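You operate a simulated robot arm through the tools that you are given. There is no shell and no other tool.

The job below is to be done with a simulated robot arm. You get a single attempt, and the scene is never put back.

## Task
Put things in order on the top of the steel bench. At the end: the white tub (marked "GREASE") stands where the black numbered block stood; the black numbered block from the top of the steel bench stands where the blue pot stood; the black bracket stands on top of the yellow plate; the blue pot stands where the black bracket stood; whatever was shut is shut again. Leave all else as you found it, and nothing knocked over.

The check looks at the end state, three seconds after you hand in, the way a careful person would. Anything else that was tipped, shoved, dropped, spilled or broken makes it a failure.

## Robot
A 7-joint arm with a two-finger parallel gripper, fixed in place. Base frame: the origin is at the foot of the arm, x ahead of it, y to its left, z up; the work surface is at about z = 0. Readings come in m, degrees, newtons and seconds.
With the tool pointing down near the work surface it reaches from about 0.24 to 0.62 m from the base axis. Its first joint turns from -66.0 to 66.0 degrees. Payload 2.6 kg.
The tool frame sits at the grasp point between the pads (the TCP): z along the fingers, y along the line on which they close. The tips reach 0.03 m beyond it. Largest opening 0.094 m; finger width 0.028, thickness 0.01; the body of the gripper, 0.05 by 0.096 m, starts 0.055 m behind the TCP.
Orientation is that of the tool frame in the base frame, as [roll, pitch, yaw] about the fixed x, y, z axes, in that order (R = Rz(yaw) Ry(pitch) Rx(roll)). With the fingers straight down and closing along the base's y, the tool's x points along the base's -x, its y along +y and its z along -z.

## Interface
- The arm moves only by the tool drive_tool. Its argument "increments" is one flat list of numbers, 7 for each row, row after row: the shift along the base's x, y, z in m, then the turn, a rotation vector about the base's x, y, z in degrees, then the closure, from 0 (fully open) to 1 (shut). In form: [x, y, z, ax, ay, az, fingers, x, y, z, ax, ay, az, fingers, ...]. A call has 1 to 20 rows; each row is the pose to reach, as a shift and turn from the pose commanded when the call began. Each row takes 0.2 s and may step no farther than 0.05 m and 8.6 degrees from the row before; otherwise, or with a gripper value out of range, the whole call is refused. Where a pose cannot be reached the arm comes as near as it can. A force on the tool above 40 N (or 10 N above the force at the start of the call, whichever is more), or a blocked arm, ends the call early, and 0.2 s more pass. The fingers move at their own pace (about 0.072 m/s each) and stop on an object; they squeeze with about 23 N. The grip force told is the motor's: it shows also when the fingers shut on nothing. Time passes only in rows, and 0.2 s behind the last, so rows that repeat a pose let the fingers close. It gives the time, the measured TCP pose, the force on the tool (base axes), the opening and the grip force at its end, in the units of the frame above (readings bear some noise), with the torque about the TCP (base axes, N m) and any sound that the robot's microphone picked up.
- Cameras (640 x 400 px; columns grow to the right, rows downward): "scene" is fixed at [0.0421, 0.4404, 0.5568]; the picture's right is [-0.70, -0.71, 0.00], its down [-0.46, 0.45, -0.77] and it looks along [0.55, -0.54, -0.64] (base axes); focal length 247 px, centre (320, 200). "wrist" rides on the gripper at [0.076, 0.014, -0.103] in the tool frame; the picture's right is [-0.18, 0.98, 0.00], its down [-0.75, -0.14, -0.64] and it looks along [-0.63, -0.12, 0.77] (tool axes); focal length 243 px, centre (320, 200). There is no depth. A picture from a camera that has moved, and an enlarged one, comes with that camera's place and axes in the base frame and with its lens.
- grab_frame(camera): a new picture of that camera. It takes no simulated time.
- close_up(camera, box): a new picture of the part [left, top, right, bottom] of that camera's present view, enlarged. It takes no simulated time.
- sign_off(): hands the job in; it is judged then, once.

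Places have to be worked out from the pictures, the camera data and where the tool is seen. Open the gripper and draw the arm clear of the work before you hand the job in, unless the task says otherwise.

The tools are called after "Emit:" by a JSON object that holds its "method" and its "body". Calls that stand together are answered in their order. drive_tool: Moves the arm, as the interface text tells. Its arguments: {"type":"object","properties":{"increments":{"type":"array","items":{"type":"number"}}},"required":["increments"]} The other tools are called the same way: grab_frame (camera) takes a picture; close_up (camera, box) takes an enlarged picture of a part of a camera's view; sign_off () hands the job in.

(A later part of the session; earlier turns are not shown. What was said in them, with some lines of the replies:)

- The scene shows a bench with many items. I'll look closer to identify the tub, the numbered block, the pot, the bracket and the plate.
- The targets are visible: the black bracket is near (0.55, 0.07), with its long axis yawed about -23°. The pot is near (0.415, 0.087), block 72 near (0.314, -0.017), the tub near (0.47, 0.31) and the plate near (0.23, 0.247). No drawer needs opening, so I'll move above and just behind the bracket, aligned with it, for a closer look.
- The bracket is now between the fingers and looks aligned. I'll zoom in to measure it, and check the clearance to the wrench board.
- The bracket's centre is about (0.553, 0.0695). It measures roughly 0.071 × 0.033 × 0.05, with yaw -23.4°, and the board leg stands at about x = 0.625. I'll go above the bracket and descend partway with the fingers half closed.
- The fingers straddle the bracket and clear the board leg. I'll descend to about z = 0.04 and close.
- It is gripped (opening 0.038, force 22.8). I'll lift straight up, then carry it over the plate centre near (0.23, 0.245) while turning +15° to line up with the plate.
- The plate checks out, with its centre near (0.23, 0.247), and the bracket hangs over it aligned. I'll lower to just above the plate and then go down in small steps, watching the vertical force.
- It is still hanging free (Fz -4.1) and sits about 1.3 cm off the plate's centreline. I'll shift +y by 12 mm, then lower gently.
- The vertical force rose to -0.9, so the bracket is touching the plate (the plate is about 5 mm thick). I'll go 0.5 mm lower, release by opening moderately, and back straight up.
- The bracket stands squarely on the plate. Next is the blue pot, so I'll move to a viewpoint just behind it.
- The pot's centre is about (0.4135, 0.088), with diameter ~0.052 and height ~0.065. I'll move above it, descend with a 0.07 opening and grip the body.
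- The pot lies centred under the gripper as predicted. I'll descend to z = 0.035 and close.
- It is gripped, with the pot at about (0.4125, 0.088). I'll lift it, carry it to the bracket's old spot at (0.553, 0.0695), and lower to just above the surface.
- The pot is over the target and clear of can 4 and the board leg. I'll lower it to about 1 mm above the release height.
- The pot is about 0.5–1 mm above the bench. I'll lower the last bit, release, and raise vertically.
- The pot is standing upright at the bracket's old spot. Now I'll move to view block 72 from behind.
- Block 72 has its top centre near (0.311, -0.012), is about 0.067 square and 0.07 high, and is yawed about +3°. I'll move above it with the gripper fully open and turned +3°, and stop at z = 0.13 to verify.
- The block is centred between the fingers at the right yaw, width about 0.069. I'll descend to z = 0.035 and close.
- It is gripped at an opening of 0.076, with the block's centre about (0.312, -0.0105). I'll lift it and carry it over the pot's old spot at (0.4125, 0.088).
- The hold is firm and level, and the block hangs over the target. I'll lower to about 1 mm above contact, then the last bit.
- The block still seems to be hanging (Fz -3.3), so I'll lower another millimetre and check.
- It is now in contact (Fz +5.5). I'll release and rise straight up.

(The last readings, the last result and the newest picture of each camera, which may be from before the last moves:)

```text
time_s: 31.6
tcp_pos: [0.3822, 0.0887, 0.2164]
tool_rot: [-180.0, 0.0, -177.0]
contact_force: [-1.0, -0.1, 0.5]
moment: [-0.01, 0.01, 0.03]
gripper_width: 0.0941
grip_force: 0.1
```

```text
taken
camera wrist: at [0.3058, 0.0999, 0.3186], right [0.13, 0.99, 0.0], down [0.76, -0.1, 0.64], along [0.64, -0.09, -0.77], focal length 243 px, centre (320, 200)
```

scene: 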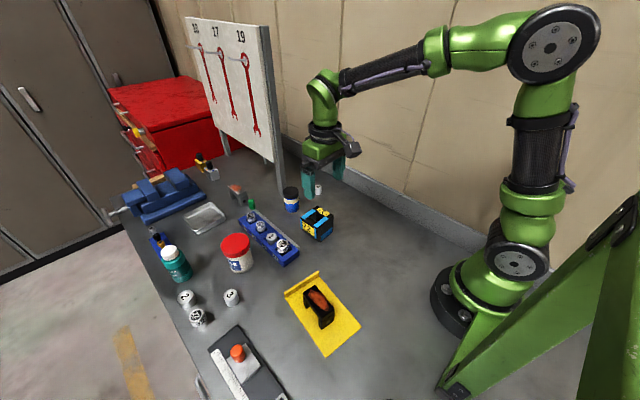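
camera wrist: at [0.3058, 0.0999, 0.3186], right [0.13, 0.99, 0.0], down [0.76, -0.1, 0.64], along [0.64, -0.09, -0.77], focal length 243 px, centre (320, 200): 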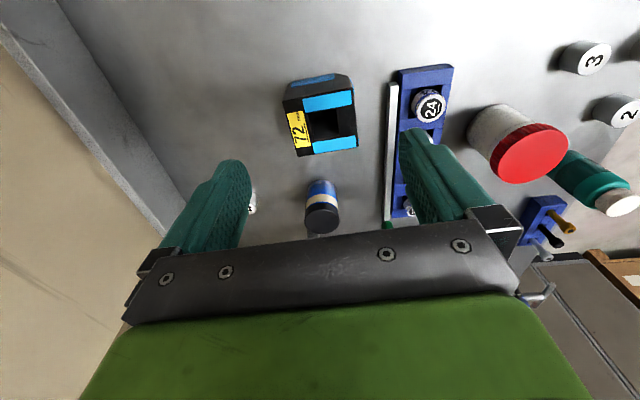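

The block stands at the pot's former spot. Now the grease tub: I'll move to a viewpoint behind it at about (0.40, 0.31).

Emit:
{"method": "drive_tool", "body": {"increments": [0.004, 0.044, 0.002, 0, 0, -1, 0, 0.008, 0.088, 0.004, 0, 0, -2, 0, 0.012, 0.132, 0.004, 0, 0, -3, 0, 0.016, 0.176, 0.004, 0, 0, -3, 0, 0.02, 0.22, 0.004, 0, 0, -3, 0, 0.02, 0.22, 0.004, 0, 0, -3, 0]}}

Emit:
{"method": "grab_frame", "body": {"camera": "wrist"}}

Emit:
{"method": "close_up", "body": {"camera": "wrist", "box": [220, 50, 420, 175]}}

Emit:
{"method": "close_up", "body": {"camera": "scene", "box": [160, 180, 320, 300]}}

```text
time_s: 33.0
tcp_pos: [0.4034, 0.3092, 0.2188]
tool_rot: [180.0, 0.0, 179.9]
contact_force: [-0.4, 0.0, 0.4]
moment: [-0.03, -0.01, -0.01]
gripper_width: 0.094
grip_force: 0.0
```

```text
taken
camera wrist: at [0.3269, 0.3233, 0.322], right [0.18, 0.98, 0.0], down [0.75, -0.14, 0.64], along [0.63, -0.12, -0.77], focal length 243 px, centre (320, 200)
```

wrist: 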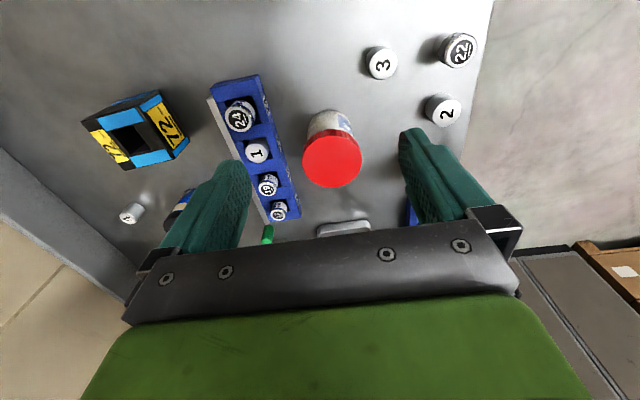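

```text
3.20 times, centred on (320, 112) of wrist
camera zoom: at [0.3269, 0.3233, 0.322], right [0.18, 0.98, 0.0], down [0.75, -0.14, 0.64], along [0.63, -0.12, -0.77], focal length 776 px, centre (320, 480)
```

zoom: 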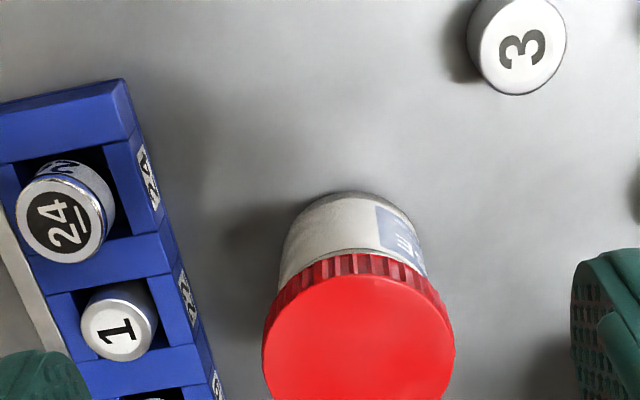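

```text
3.33 times, centred on (240, 240) of scene
camera zoom: at [0.0421, 0.4405, 0.5568], right [-0.7, -0.71, 0.0], down [-0.46, 0.45, -0.77], along [0.55, -0.54, -0.64], focal length 824 px, centre (587, 67)
```

zoom: 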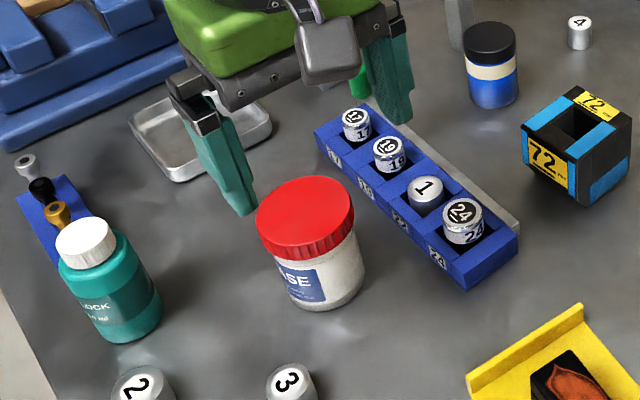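

The tub's centre is about (0.469, 0.3105), its lid about 0.068 wide with the top near z = 0.09, and the rack edge is at y = 0.245. I'll move above it with a slightly narrowed opening (~0.086) and verify alignment.

Emit:
{"method": "drive_tool", "body": {"increments": [0.035, 0.001, 0, 0, 0, 0, 0.05, 0.0655, 0.0013, 0, 0, 0, 0, 0.08, 0.0655, 0.0013, -0.03, 0, 0, 0, 0.08, 0.0655, 0.0013, -0.06, 0, 0, 0, 0.08, 0.0655, 0.0013, -0.06, 0, 0, 0, 0.08]}}

Emit:
{"method": "grab_frame", "body": {"camera": "wrist"}}

Emit:
{"method": "close_up", "body": {"camera": "scene", "box": [160, 160, 320, 280]}}

```text
time_s: 34.2
tcp_pos: [0.4679, 0.3099, 0.1587]
tool_rot: [-180.0, 0.0, -180.0]
contact_force: [0.0, -0.1, -0.2]
moment: [-0.01, -0.05, 0.05]
gripper_width: 0.0865
grip_force: 0.0
```

```text
taken
camera wrist: at [0.3928, 0.3243, 0.2616], right [0.18, 0.98, 0.0], down [0.75, -0.14, 0.64], along [0.63, -0.12, -0.77], focal length 243 px, centre (320, 200)
```

wrist: 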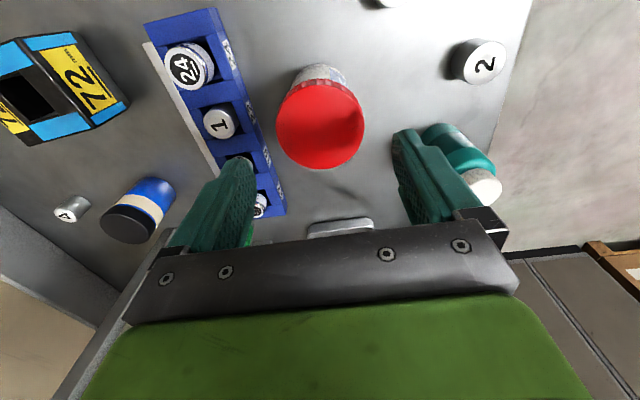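

```text
3.33 times, centred on (240, 220) of scene
camera zoom: at [0.0421, 0.4404, 0.5568], right [-0.7, -0.71, 0.0], down [-0.46, 0.45, -0.77], along [0.55, -0.54, -0.64], focal length 824 px, centre (587, 133)
```

zoom: 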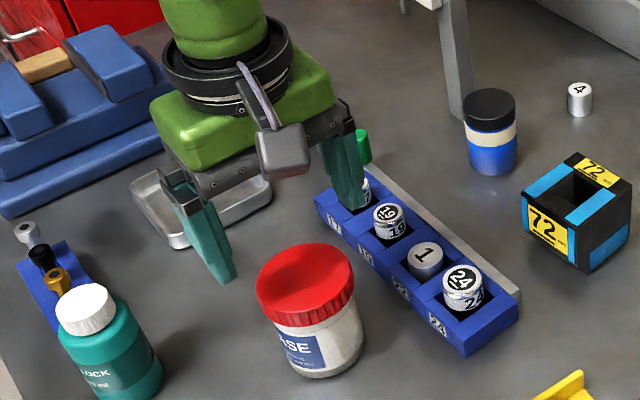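

The tub is centred under the gripper and the finger clears the rack by about 13 mm. I'll descend to z ≈ 0.062 and close on the upper body and lid.

Emit:
{"method": "drive_tool", "body": {"increments": [-0.001, 0.0003, -0.03, 0, 0, 0, 0.08, -0.001, 0.0003, -0.06, 0, 0, 0, 0.08, -0.001, 0.0003, -0.085, 0, 0, 0, 0.08, -0.001, 0.0003, -0.097, 0, 0, 0, 0.08, -0.001, 0.0003, -0.097, 0, 0, 0, 0.5, -0.001, 0.0003, -0.097, 0, 0, 0, 1, -0.001, 0.0003, -0.097, 0, 0, 0, 1]}}

Emit:
{"method": "grab_frame", "body": {"camera": "wrist"}}

Emit:
{"method": "close_up", "body": {"camera": "scene", "box": [160, 160, 320, 280]}}

```text
time_s: 35.8
tcp_pos: [0.4662, 0.3106, 0.0615]
tool_rot: [180.0, 0.0, -180.0]
contact_force: [-0.5, 0.3, 0.2]
moment: [0.01, 0.02, -0.01]
gripper_width: 0.0671
grip_force: 22.6
```

```text
taken
camera wrist: at [0.3912, 0.324, 0.1642], right [0.18, 0.98, 0.0], down [0.75, -0.14, 0.64], along [0.63, -0.12, -0.77], focal length 243 px, centre (320, 200)
```

wrist: 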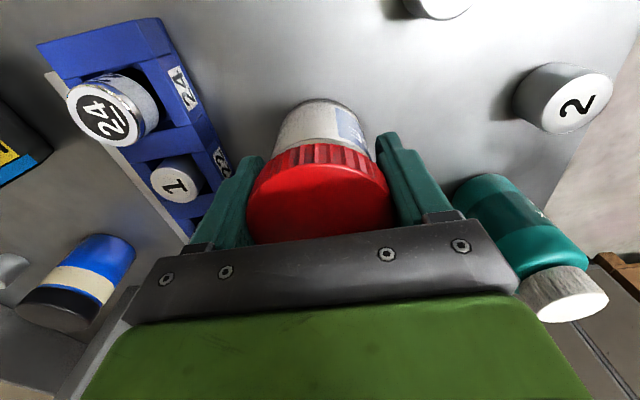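

```text
3.33 times, centred on (240, 220) of scene
camera zoom: at [0.0421, 0.4404, 0.5568], right [-0.7, -0.71, 0.0], down [-0.46, 0.45, -0.77], along [0.55, -0.54, -0.64], focal length 824 px, centre (587, 133)
```

zoom: 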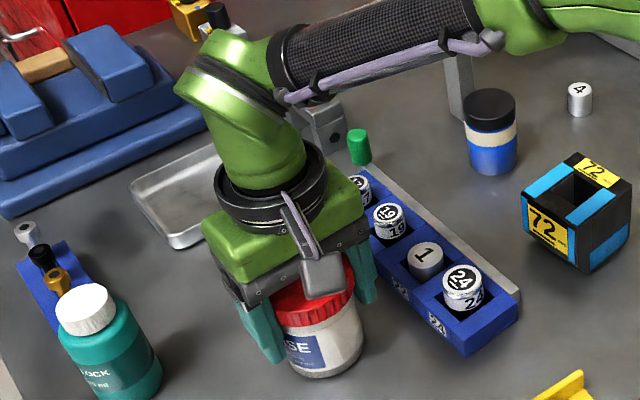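

The grip is good (0.067). I'll lift about 4 cm first and check the hold.

Emit:
{"method": "drive_tool", "body": {"increments": [0, 0, 0.01, 0, 0, 0, 1, 0, 0, 0.025, 0, 0, 0, 1, 0, 0, 0.04, 0, 0, 0, 1, 0, 0, 0.04, 0, 0, 0, 1]}}

Emit:
{"method": "close_up", "body": {"camera": "scene", "box": [160, 160, 320, 280]}}

```text
time_s: 36.8
tcp_pos: [0.4671, 0.3101, 0.1036]
tool_rot: [-180.0, 0.1, -179.9]
contact_force: [0.1, -0.1, -1.7]
moment: [0.0, -0.01, 0.04]
gripper_width: 0.067
grip_force: 22.7
```

```text
3.33 times, centred on (240, 220) of scene
camera zoom: at [0.0421, 0.4404, 0.5568], right [-0.7, -0.71, 0.0], down [-0.46, 0.45, -0.77], along [0.55, -0.54, -0.64], focal length 824 px, centre (587, 133)
```

zoom: 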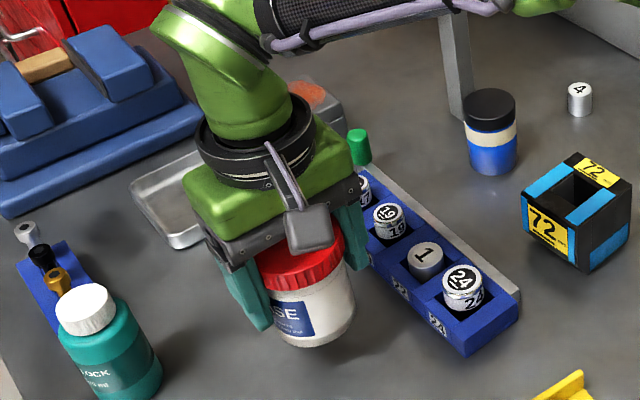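

The whole tub came up upright. I'll lift higher and carry it to the block's old spot at (0.312, -0.0105).

Emit:
{"method": "drive_tool", "body": {"increments": [0, 0, 0.04, 0, 0, 0, 1, 0, 0, 0.08, 0, 0, 0, 1, 0, 0, 0.1, 0, 0, 0, 1, -0.019, -0.04, 0.1, 0, 0, 0, 1, -0.038, -0.08, 0.1, 0, 0, 0, 1, -0.058, -0.12, 0.1, 0, 0, 0, 1, -0.077, -0.16, 0.1, 0, 0, 0, 1, -0.097, -0.2, 0.1, 0, 0, 0, 1, -0.116, -0.24, 0.1, 0, 0, 0, 1, -0.135, -0.28, 0.1, 0, 0, 0, 1, -0.155, -0.321, 0.1, 0, 0, 0, 1, -0.155, -0.321, 0.06, 0, 0, 0, 1, -0.155, -0.321, 0.02, 0, 0, 0, 1, -0.155, -0.321, -0.01, 0, 0, 0, 1, -0.155, -0.321, -0.01, 0, 0, 0, 1]}}

Emit:
{"method": "grab_frame", "body": {"camera": "wrist"}}

Emit:
{"method": "grab_frame", "body": {"camera": "scene"}}

```text
time_s: 40.0
tcp_pos: [0.3126, -0.0117, 0.0905]
tool_rot: [180.0, 0.0, -180.0]
contact_force: [0.5, 0.2, -1.8]
moment: [-0.01, -0.03, -0.02]
gripper_width: 0.0672
grip_force: 23.2
```

```text
taken
camera wrist: at [0.2365, 0.0028, 0.194], right [0.18, 0.98, 0.0], down [0.75, -0.14, 0.64], along [0.63, -0.12, -0.77], focal length 243 px, centre (320, 200)
```

wrist: 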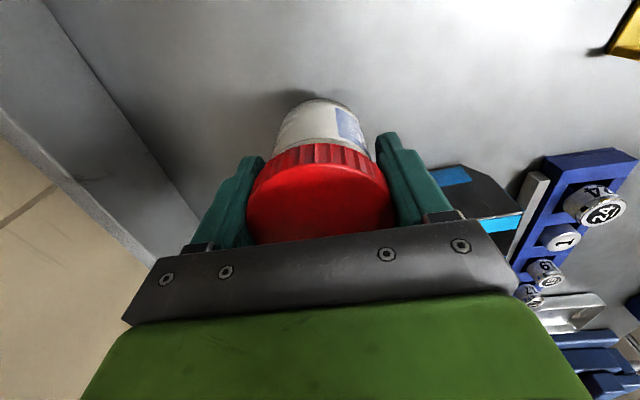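

```text
taken
```

scene: 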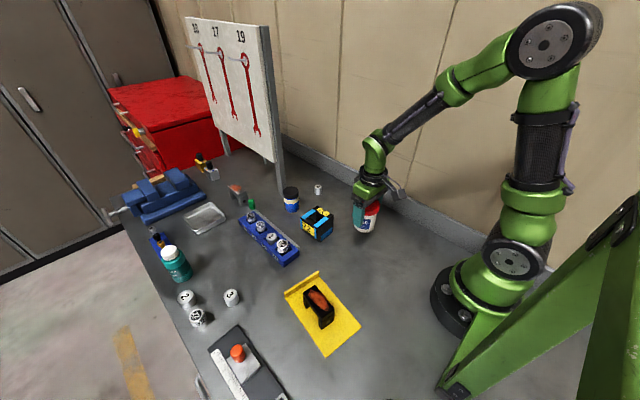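

The tub is over its spot and clear of the block. I'll lower to just above contact.

Emit:
{"method": "drive_tool", "body": {"increments": [0, 0.0005, -0.015, 0, 0, 0, 1, 0, 0.0005, -0.025, 0, 0, 0, 1, 0, 0.0005, -0.0285, 0, 0, 0, 1, 0, 0.0005, -0.0295, 0, 0, 0, 1, 0, 0.0005, -0.0295, 0, 0, 0, 1]}}

```text
time_s: 41.2
tcp_pos: [0.3124, -0.01, 0.0631]
tool_rot: [179.9, 0.0, 179.9]
contact_force: [-0.2, -0.3, -2.2]
moment: [0.02, -0.01, -0.01]
gripper_width: 0.0667
grip_force: 23.7
```

It is still hanging, so I'll lower another millimetre or so and check.

Emit:
{"method": "drive_tool", "body": {"increments": [0, 0, -0.0006, 0, 0, 0, 1, 0, 0, -0.0012, 0, 0, 0, 1, 0, 0, -0.0012, 0, 0, 0, 1]}}

```text
time_s: 42.0
tcp_pos: [0.3122, -0.0106, 0.0615]
tool_rot: [180.0, -0.1, -180.0]
contact_force: [0.5, -1.1, 0.9]
moment: [-0.01, 0.07, 0.0]
gripper_width: 0.067
grip_force: 23.3
```

The tub is in contact (Fz +0.9). I'll release it, rise vertically and retract to a clear pose.

Emit:
{"method": "drive_tool", "body": {"increments": [0, 0, 0, 0, 0, 0, 0.6, 0, 0, 0, 0, 0, 0, 0.1, 0, 0, 0, 0, 0, 0, 0, 0, 0, 0, 0, 0, 0, 0, 0, 0, 0.03, 0, 0, 0, 0, 0, 0, 0.07, 0, 0, 0, 0, 0, 0, 0.12, 0, 0, 0, 0, 0, 0, 0.17, 0, 0, 0, 0, 0.02, 0, 0.21, 0, 0, 0, 0, 0.02, 0, 0.25, 0, 0, 0, 0, 0.02, 0, 0.27, 0, 0, 0, 0, 0.02, 0, 0.27, 0, 0, 0, 0]}}

Emit:
{"method": "grab_frame", "body": {"camera": "scene"}}

Emit:
{"method": "grab_frame", "body": {"camera": "wrist"}}

Emit:
{"method": "close_up", "body": {"camera": "scene", "box": [260, 160, 420, 260]}}

Emit:
{"method": "close_up", "body": {"camera": "scene", "box": [260, 250, 400, 370]}}

Emit:
{"method": "close_up", "body": {"camera": "scene", "box": [80, 140, 300, 340]}}

```text
time_s: 44.6
tcp_pos: [0.3318, -0.0104, 0.3329]
tool_rot: [180.0, 0.0, -179.9]
contact_force: [0.4, -0.3, 0.4]
moment: [0.01, 0.03, 0.02]
gripper_width: 0.0942
grip_force: 0.0
```

```text
taken
```

scene: 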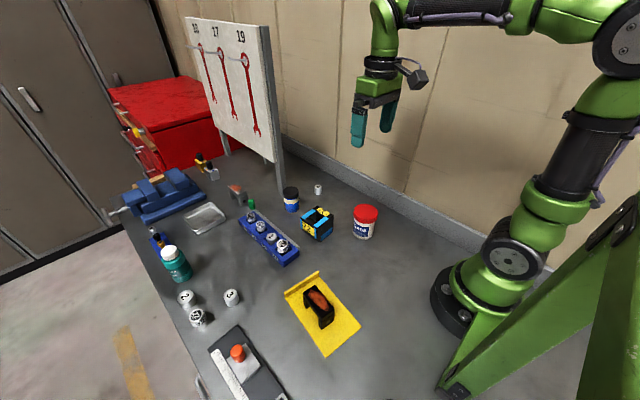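

```text
taken
camera wrist: at [0.2554, 0.0036, 0.4335], right [0.18, 0.98, 0.0], down [0.75, -0.14, 0.64], along [0.63, -0.12, -0.77], focal length 243 px, centre (320, 200)
```

wrist: 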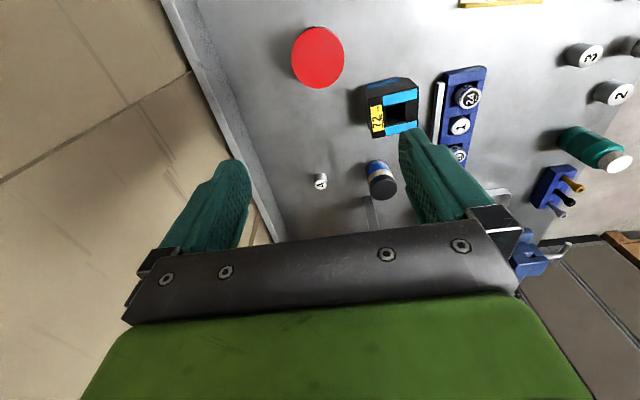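

```text
4.00 times, centred on (340, 210) of scene
camera zoom: at [0.0421, 0.4404, 0.5568], right [-0.7, -0.71, 0.0], down [-0.46, 0.45, -0.77], along [0.55, -0.54, -0.64], focal length 989 px, centre (240, 160)
```

zoom: 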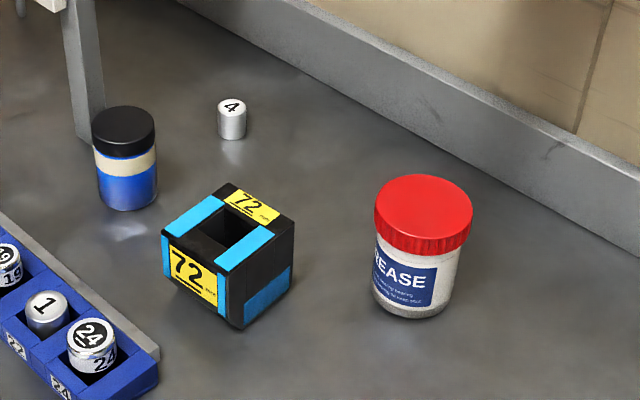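

```text
3.33 times, centred on (330, 310) of scene
camera zoom: at [0.0421, 0.4404, 0.5568], right [-0.7, -0.71, 0.0], down [-0.46, 0.45, -0.77], along [0.55, -0.54, -0.64], focal length 824 px, centre (287, -167)
```

zoom: 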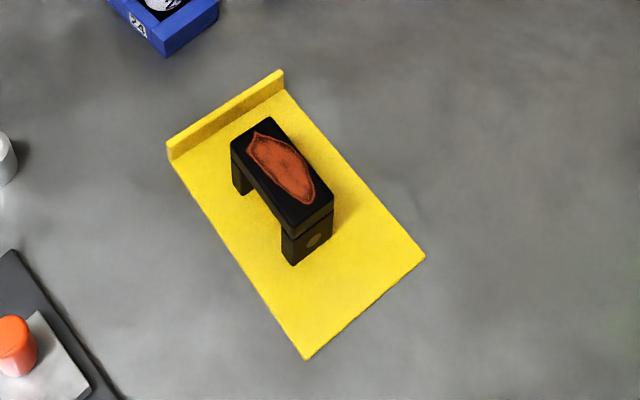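

```text
2.00 times, centred on (190, 240) of scene
camera zoom: at [0.0421, 0.4404, 0.5568], right [-0.7, -0.71, 0.0], down [-0.46, 0.45, -0.77], along [0.55, -0.54, -0.64], focal length 494 px, centre (580, 120)
```

zoom: 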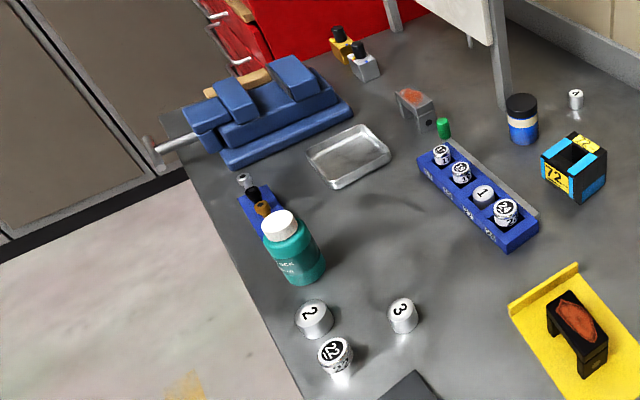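

All four objects stand upright where they belong: bracket on the plate, pot at the bracket's spot, block at the pot's spot, tub at the block's spot. Nothing else has moved, the gripper is open and the arm is clear, so I'm handing in.

Emit:
{"method": "sign_off", "body": {}}

```text
The job is handed in.
```

I moved all four objects and handed the job in. In the last pictures they all stand upright and nothing else on the bench had moved.

| Object | Where it stands now | Position from the arm's base (x, y, m) |
|---|---|---|
| Black bracket | on the yellow plate | about (0.23, 0.26) |
| Blue pot | where the bracket stood | about (0.55, 0.07) |
| Black block "72" | where the pot stood | about (0.41, 0.09) |
| White tub "GREASE" | where the block stood | about (0.31, -0.01) |

These positions come from the gripper readings when I let go. A check against the last scene picture agreed to within about 7 mm for the tub and pot.

I opened nothing, so whatever was shut stayed shut. At hand-in the gripper was open and the arm was raised about 0.33 m above the bench.
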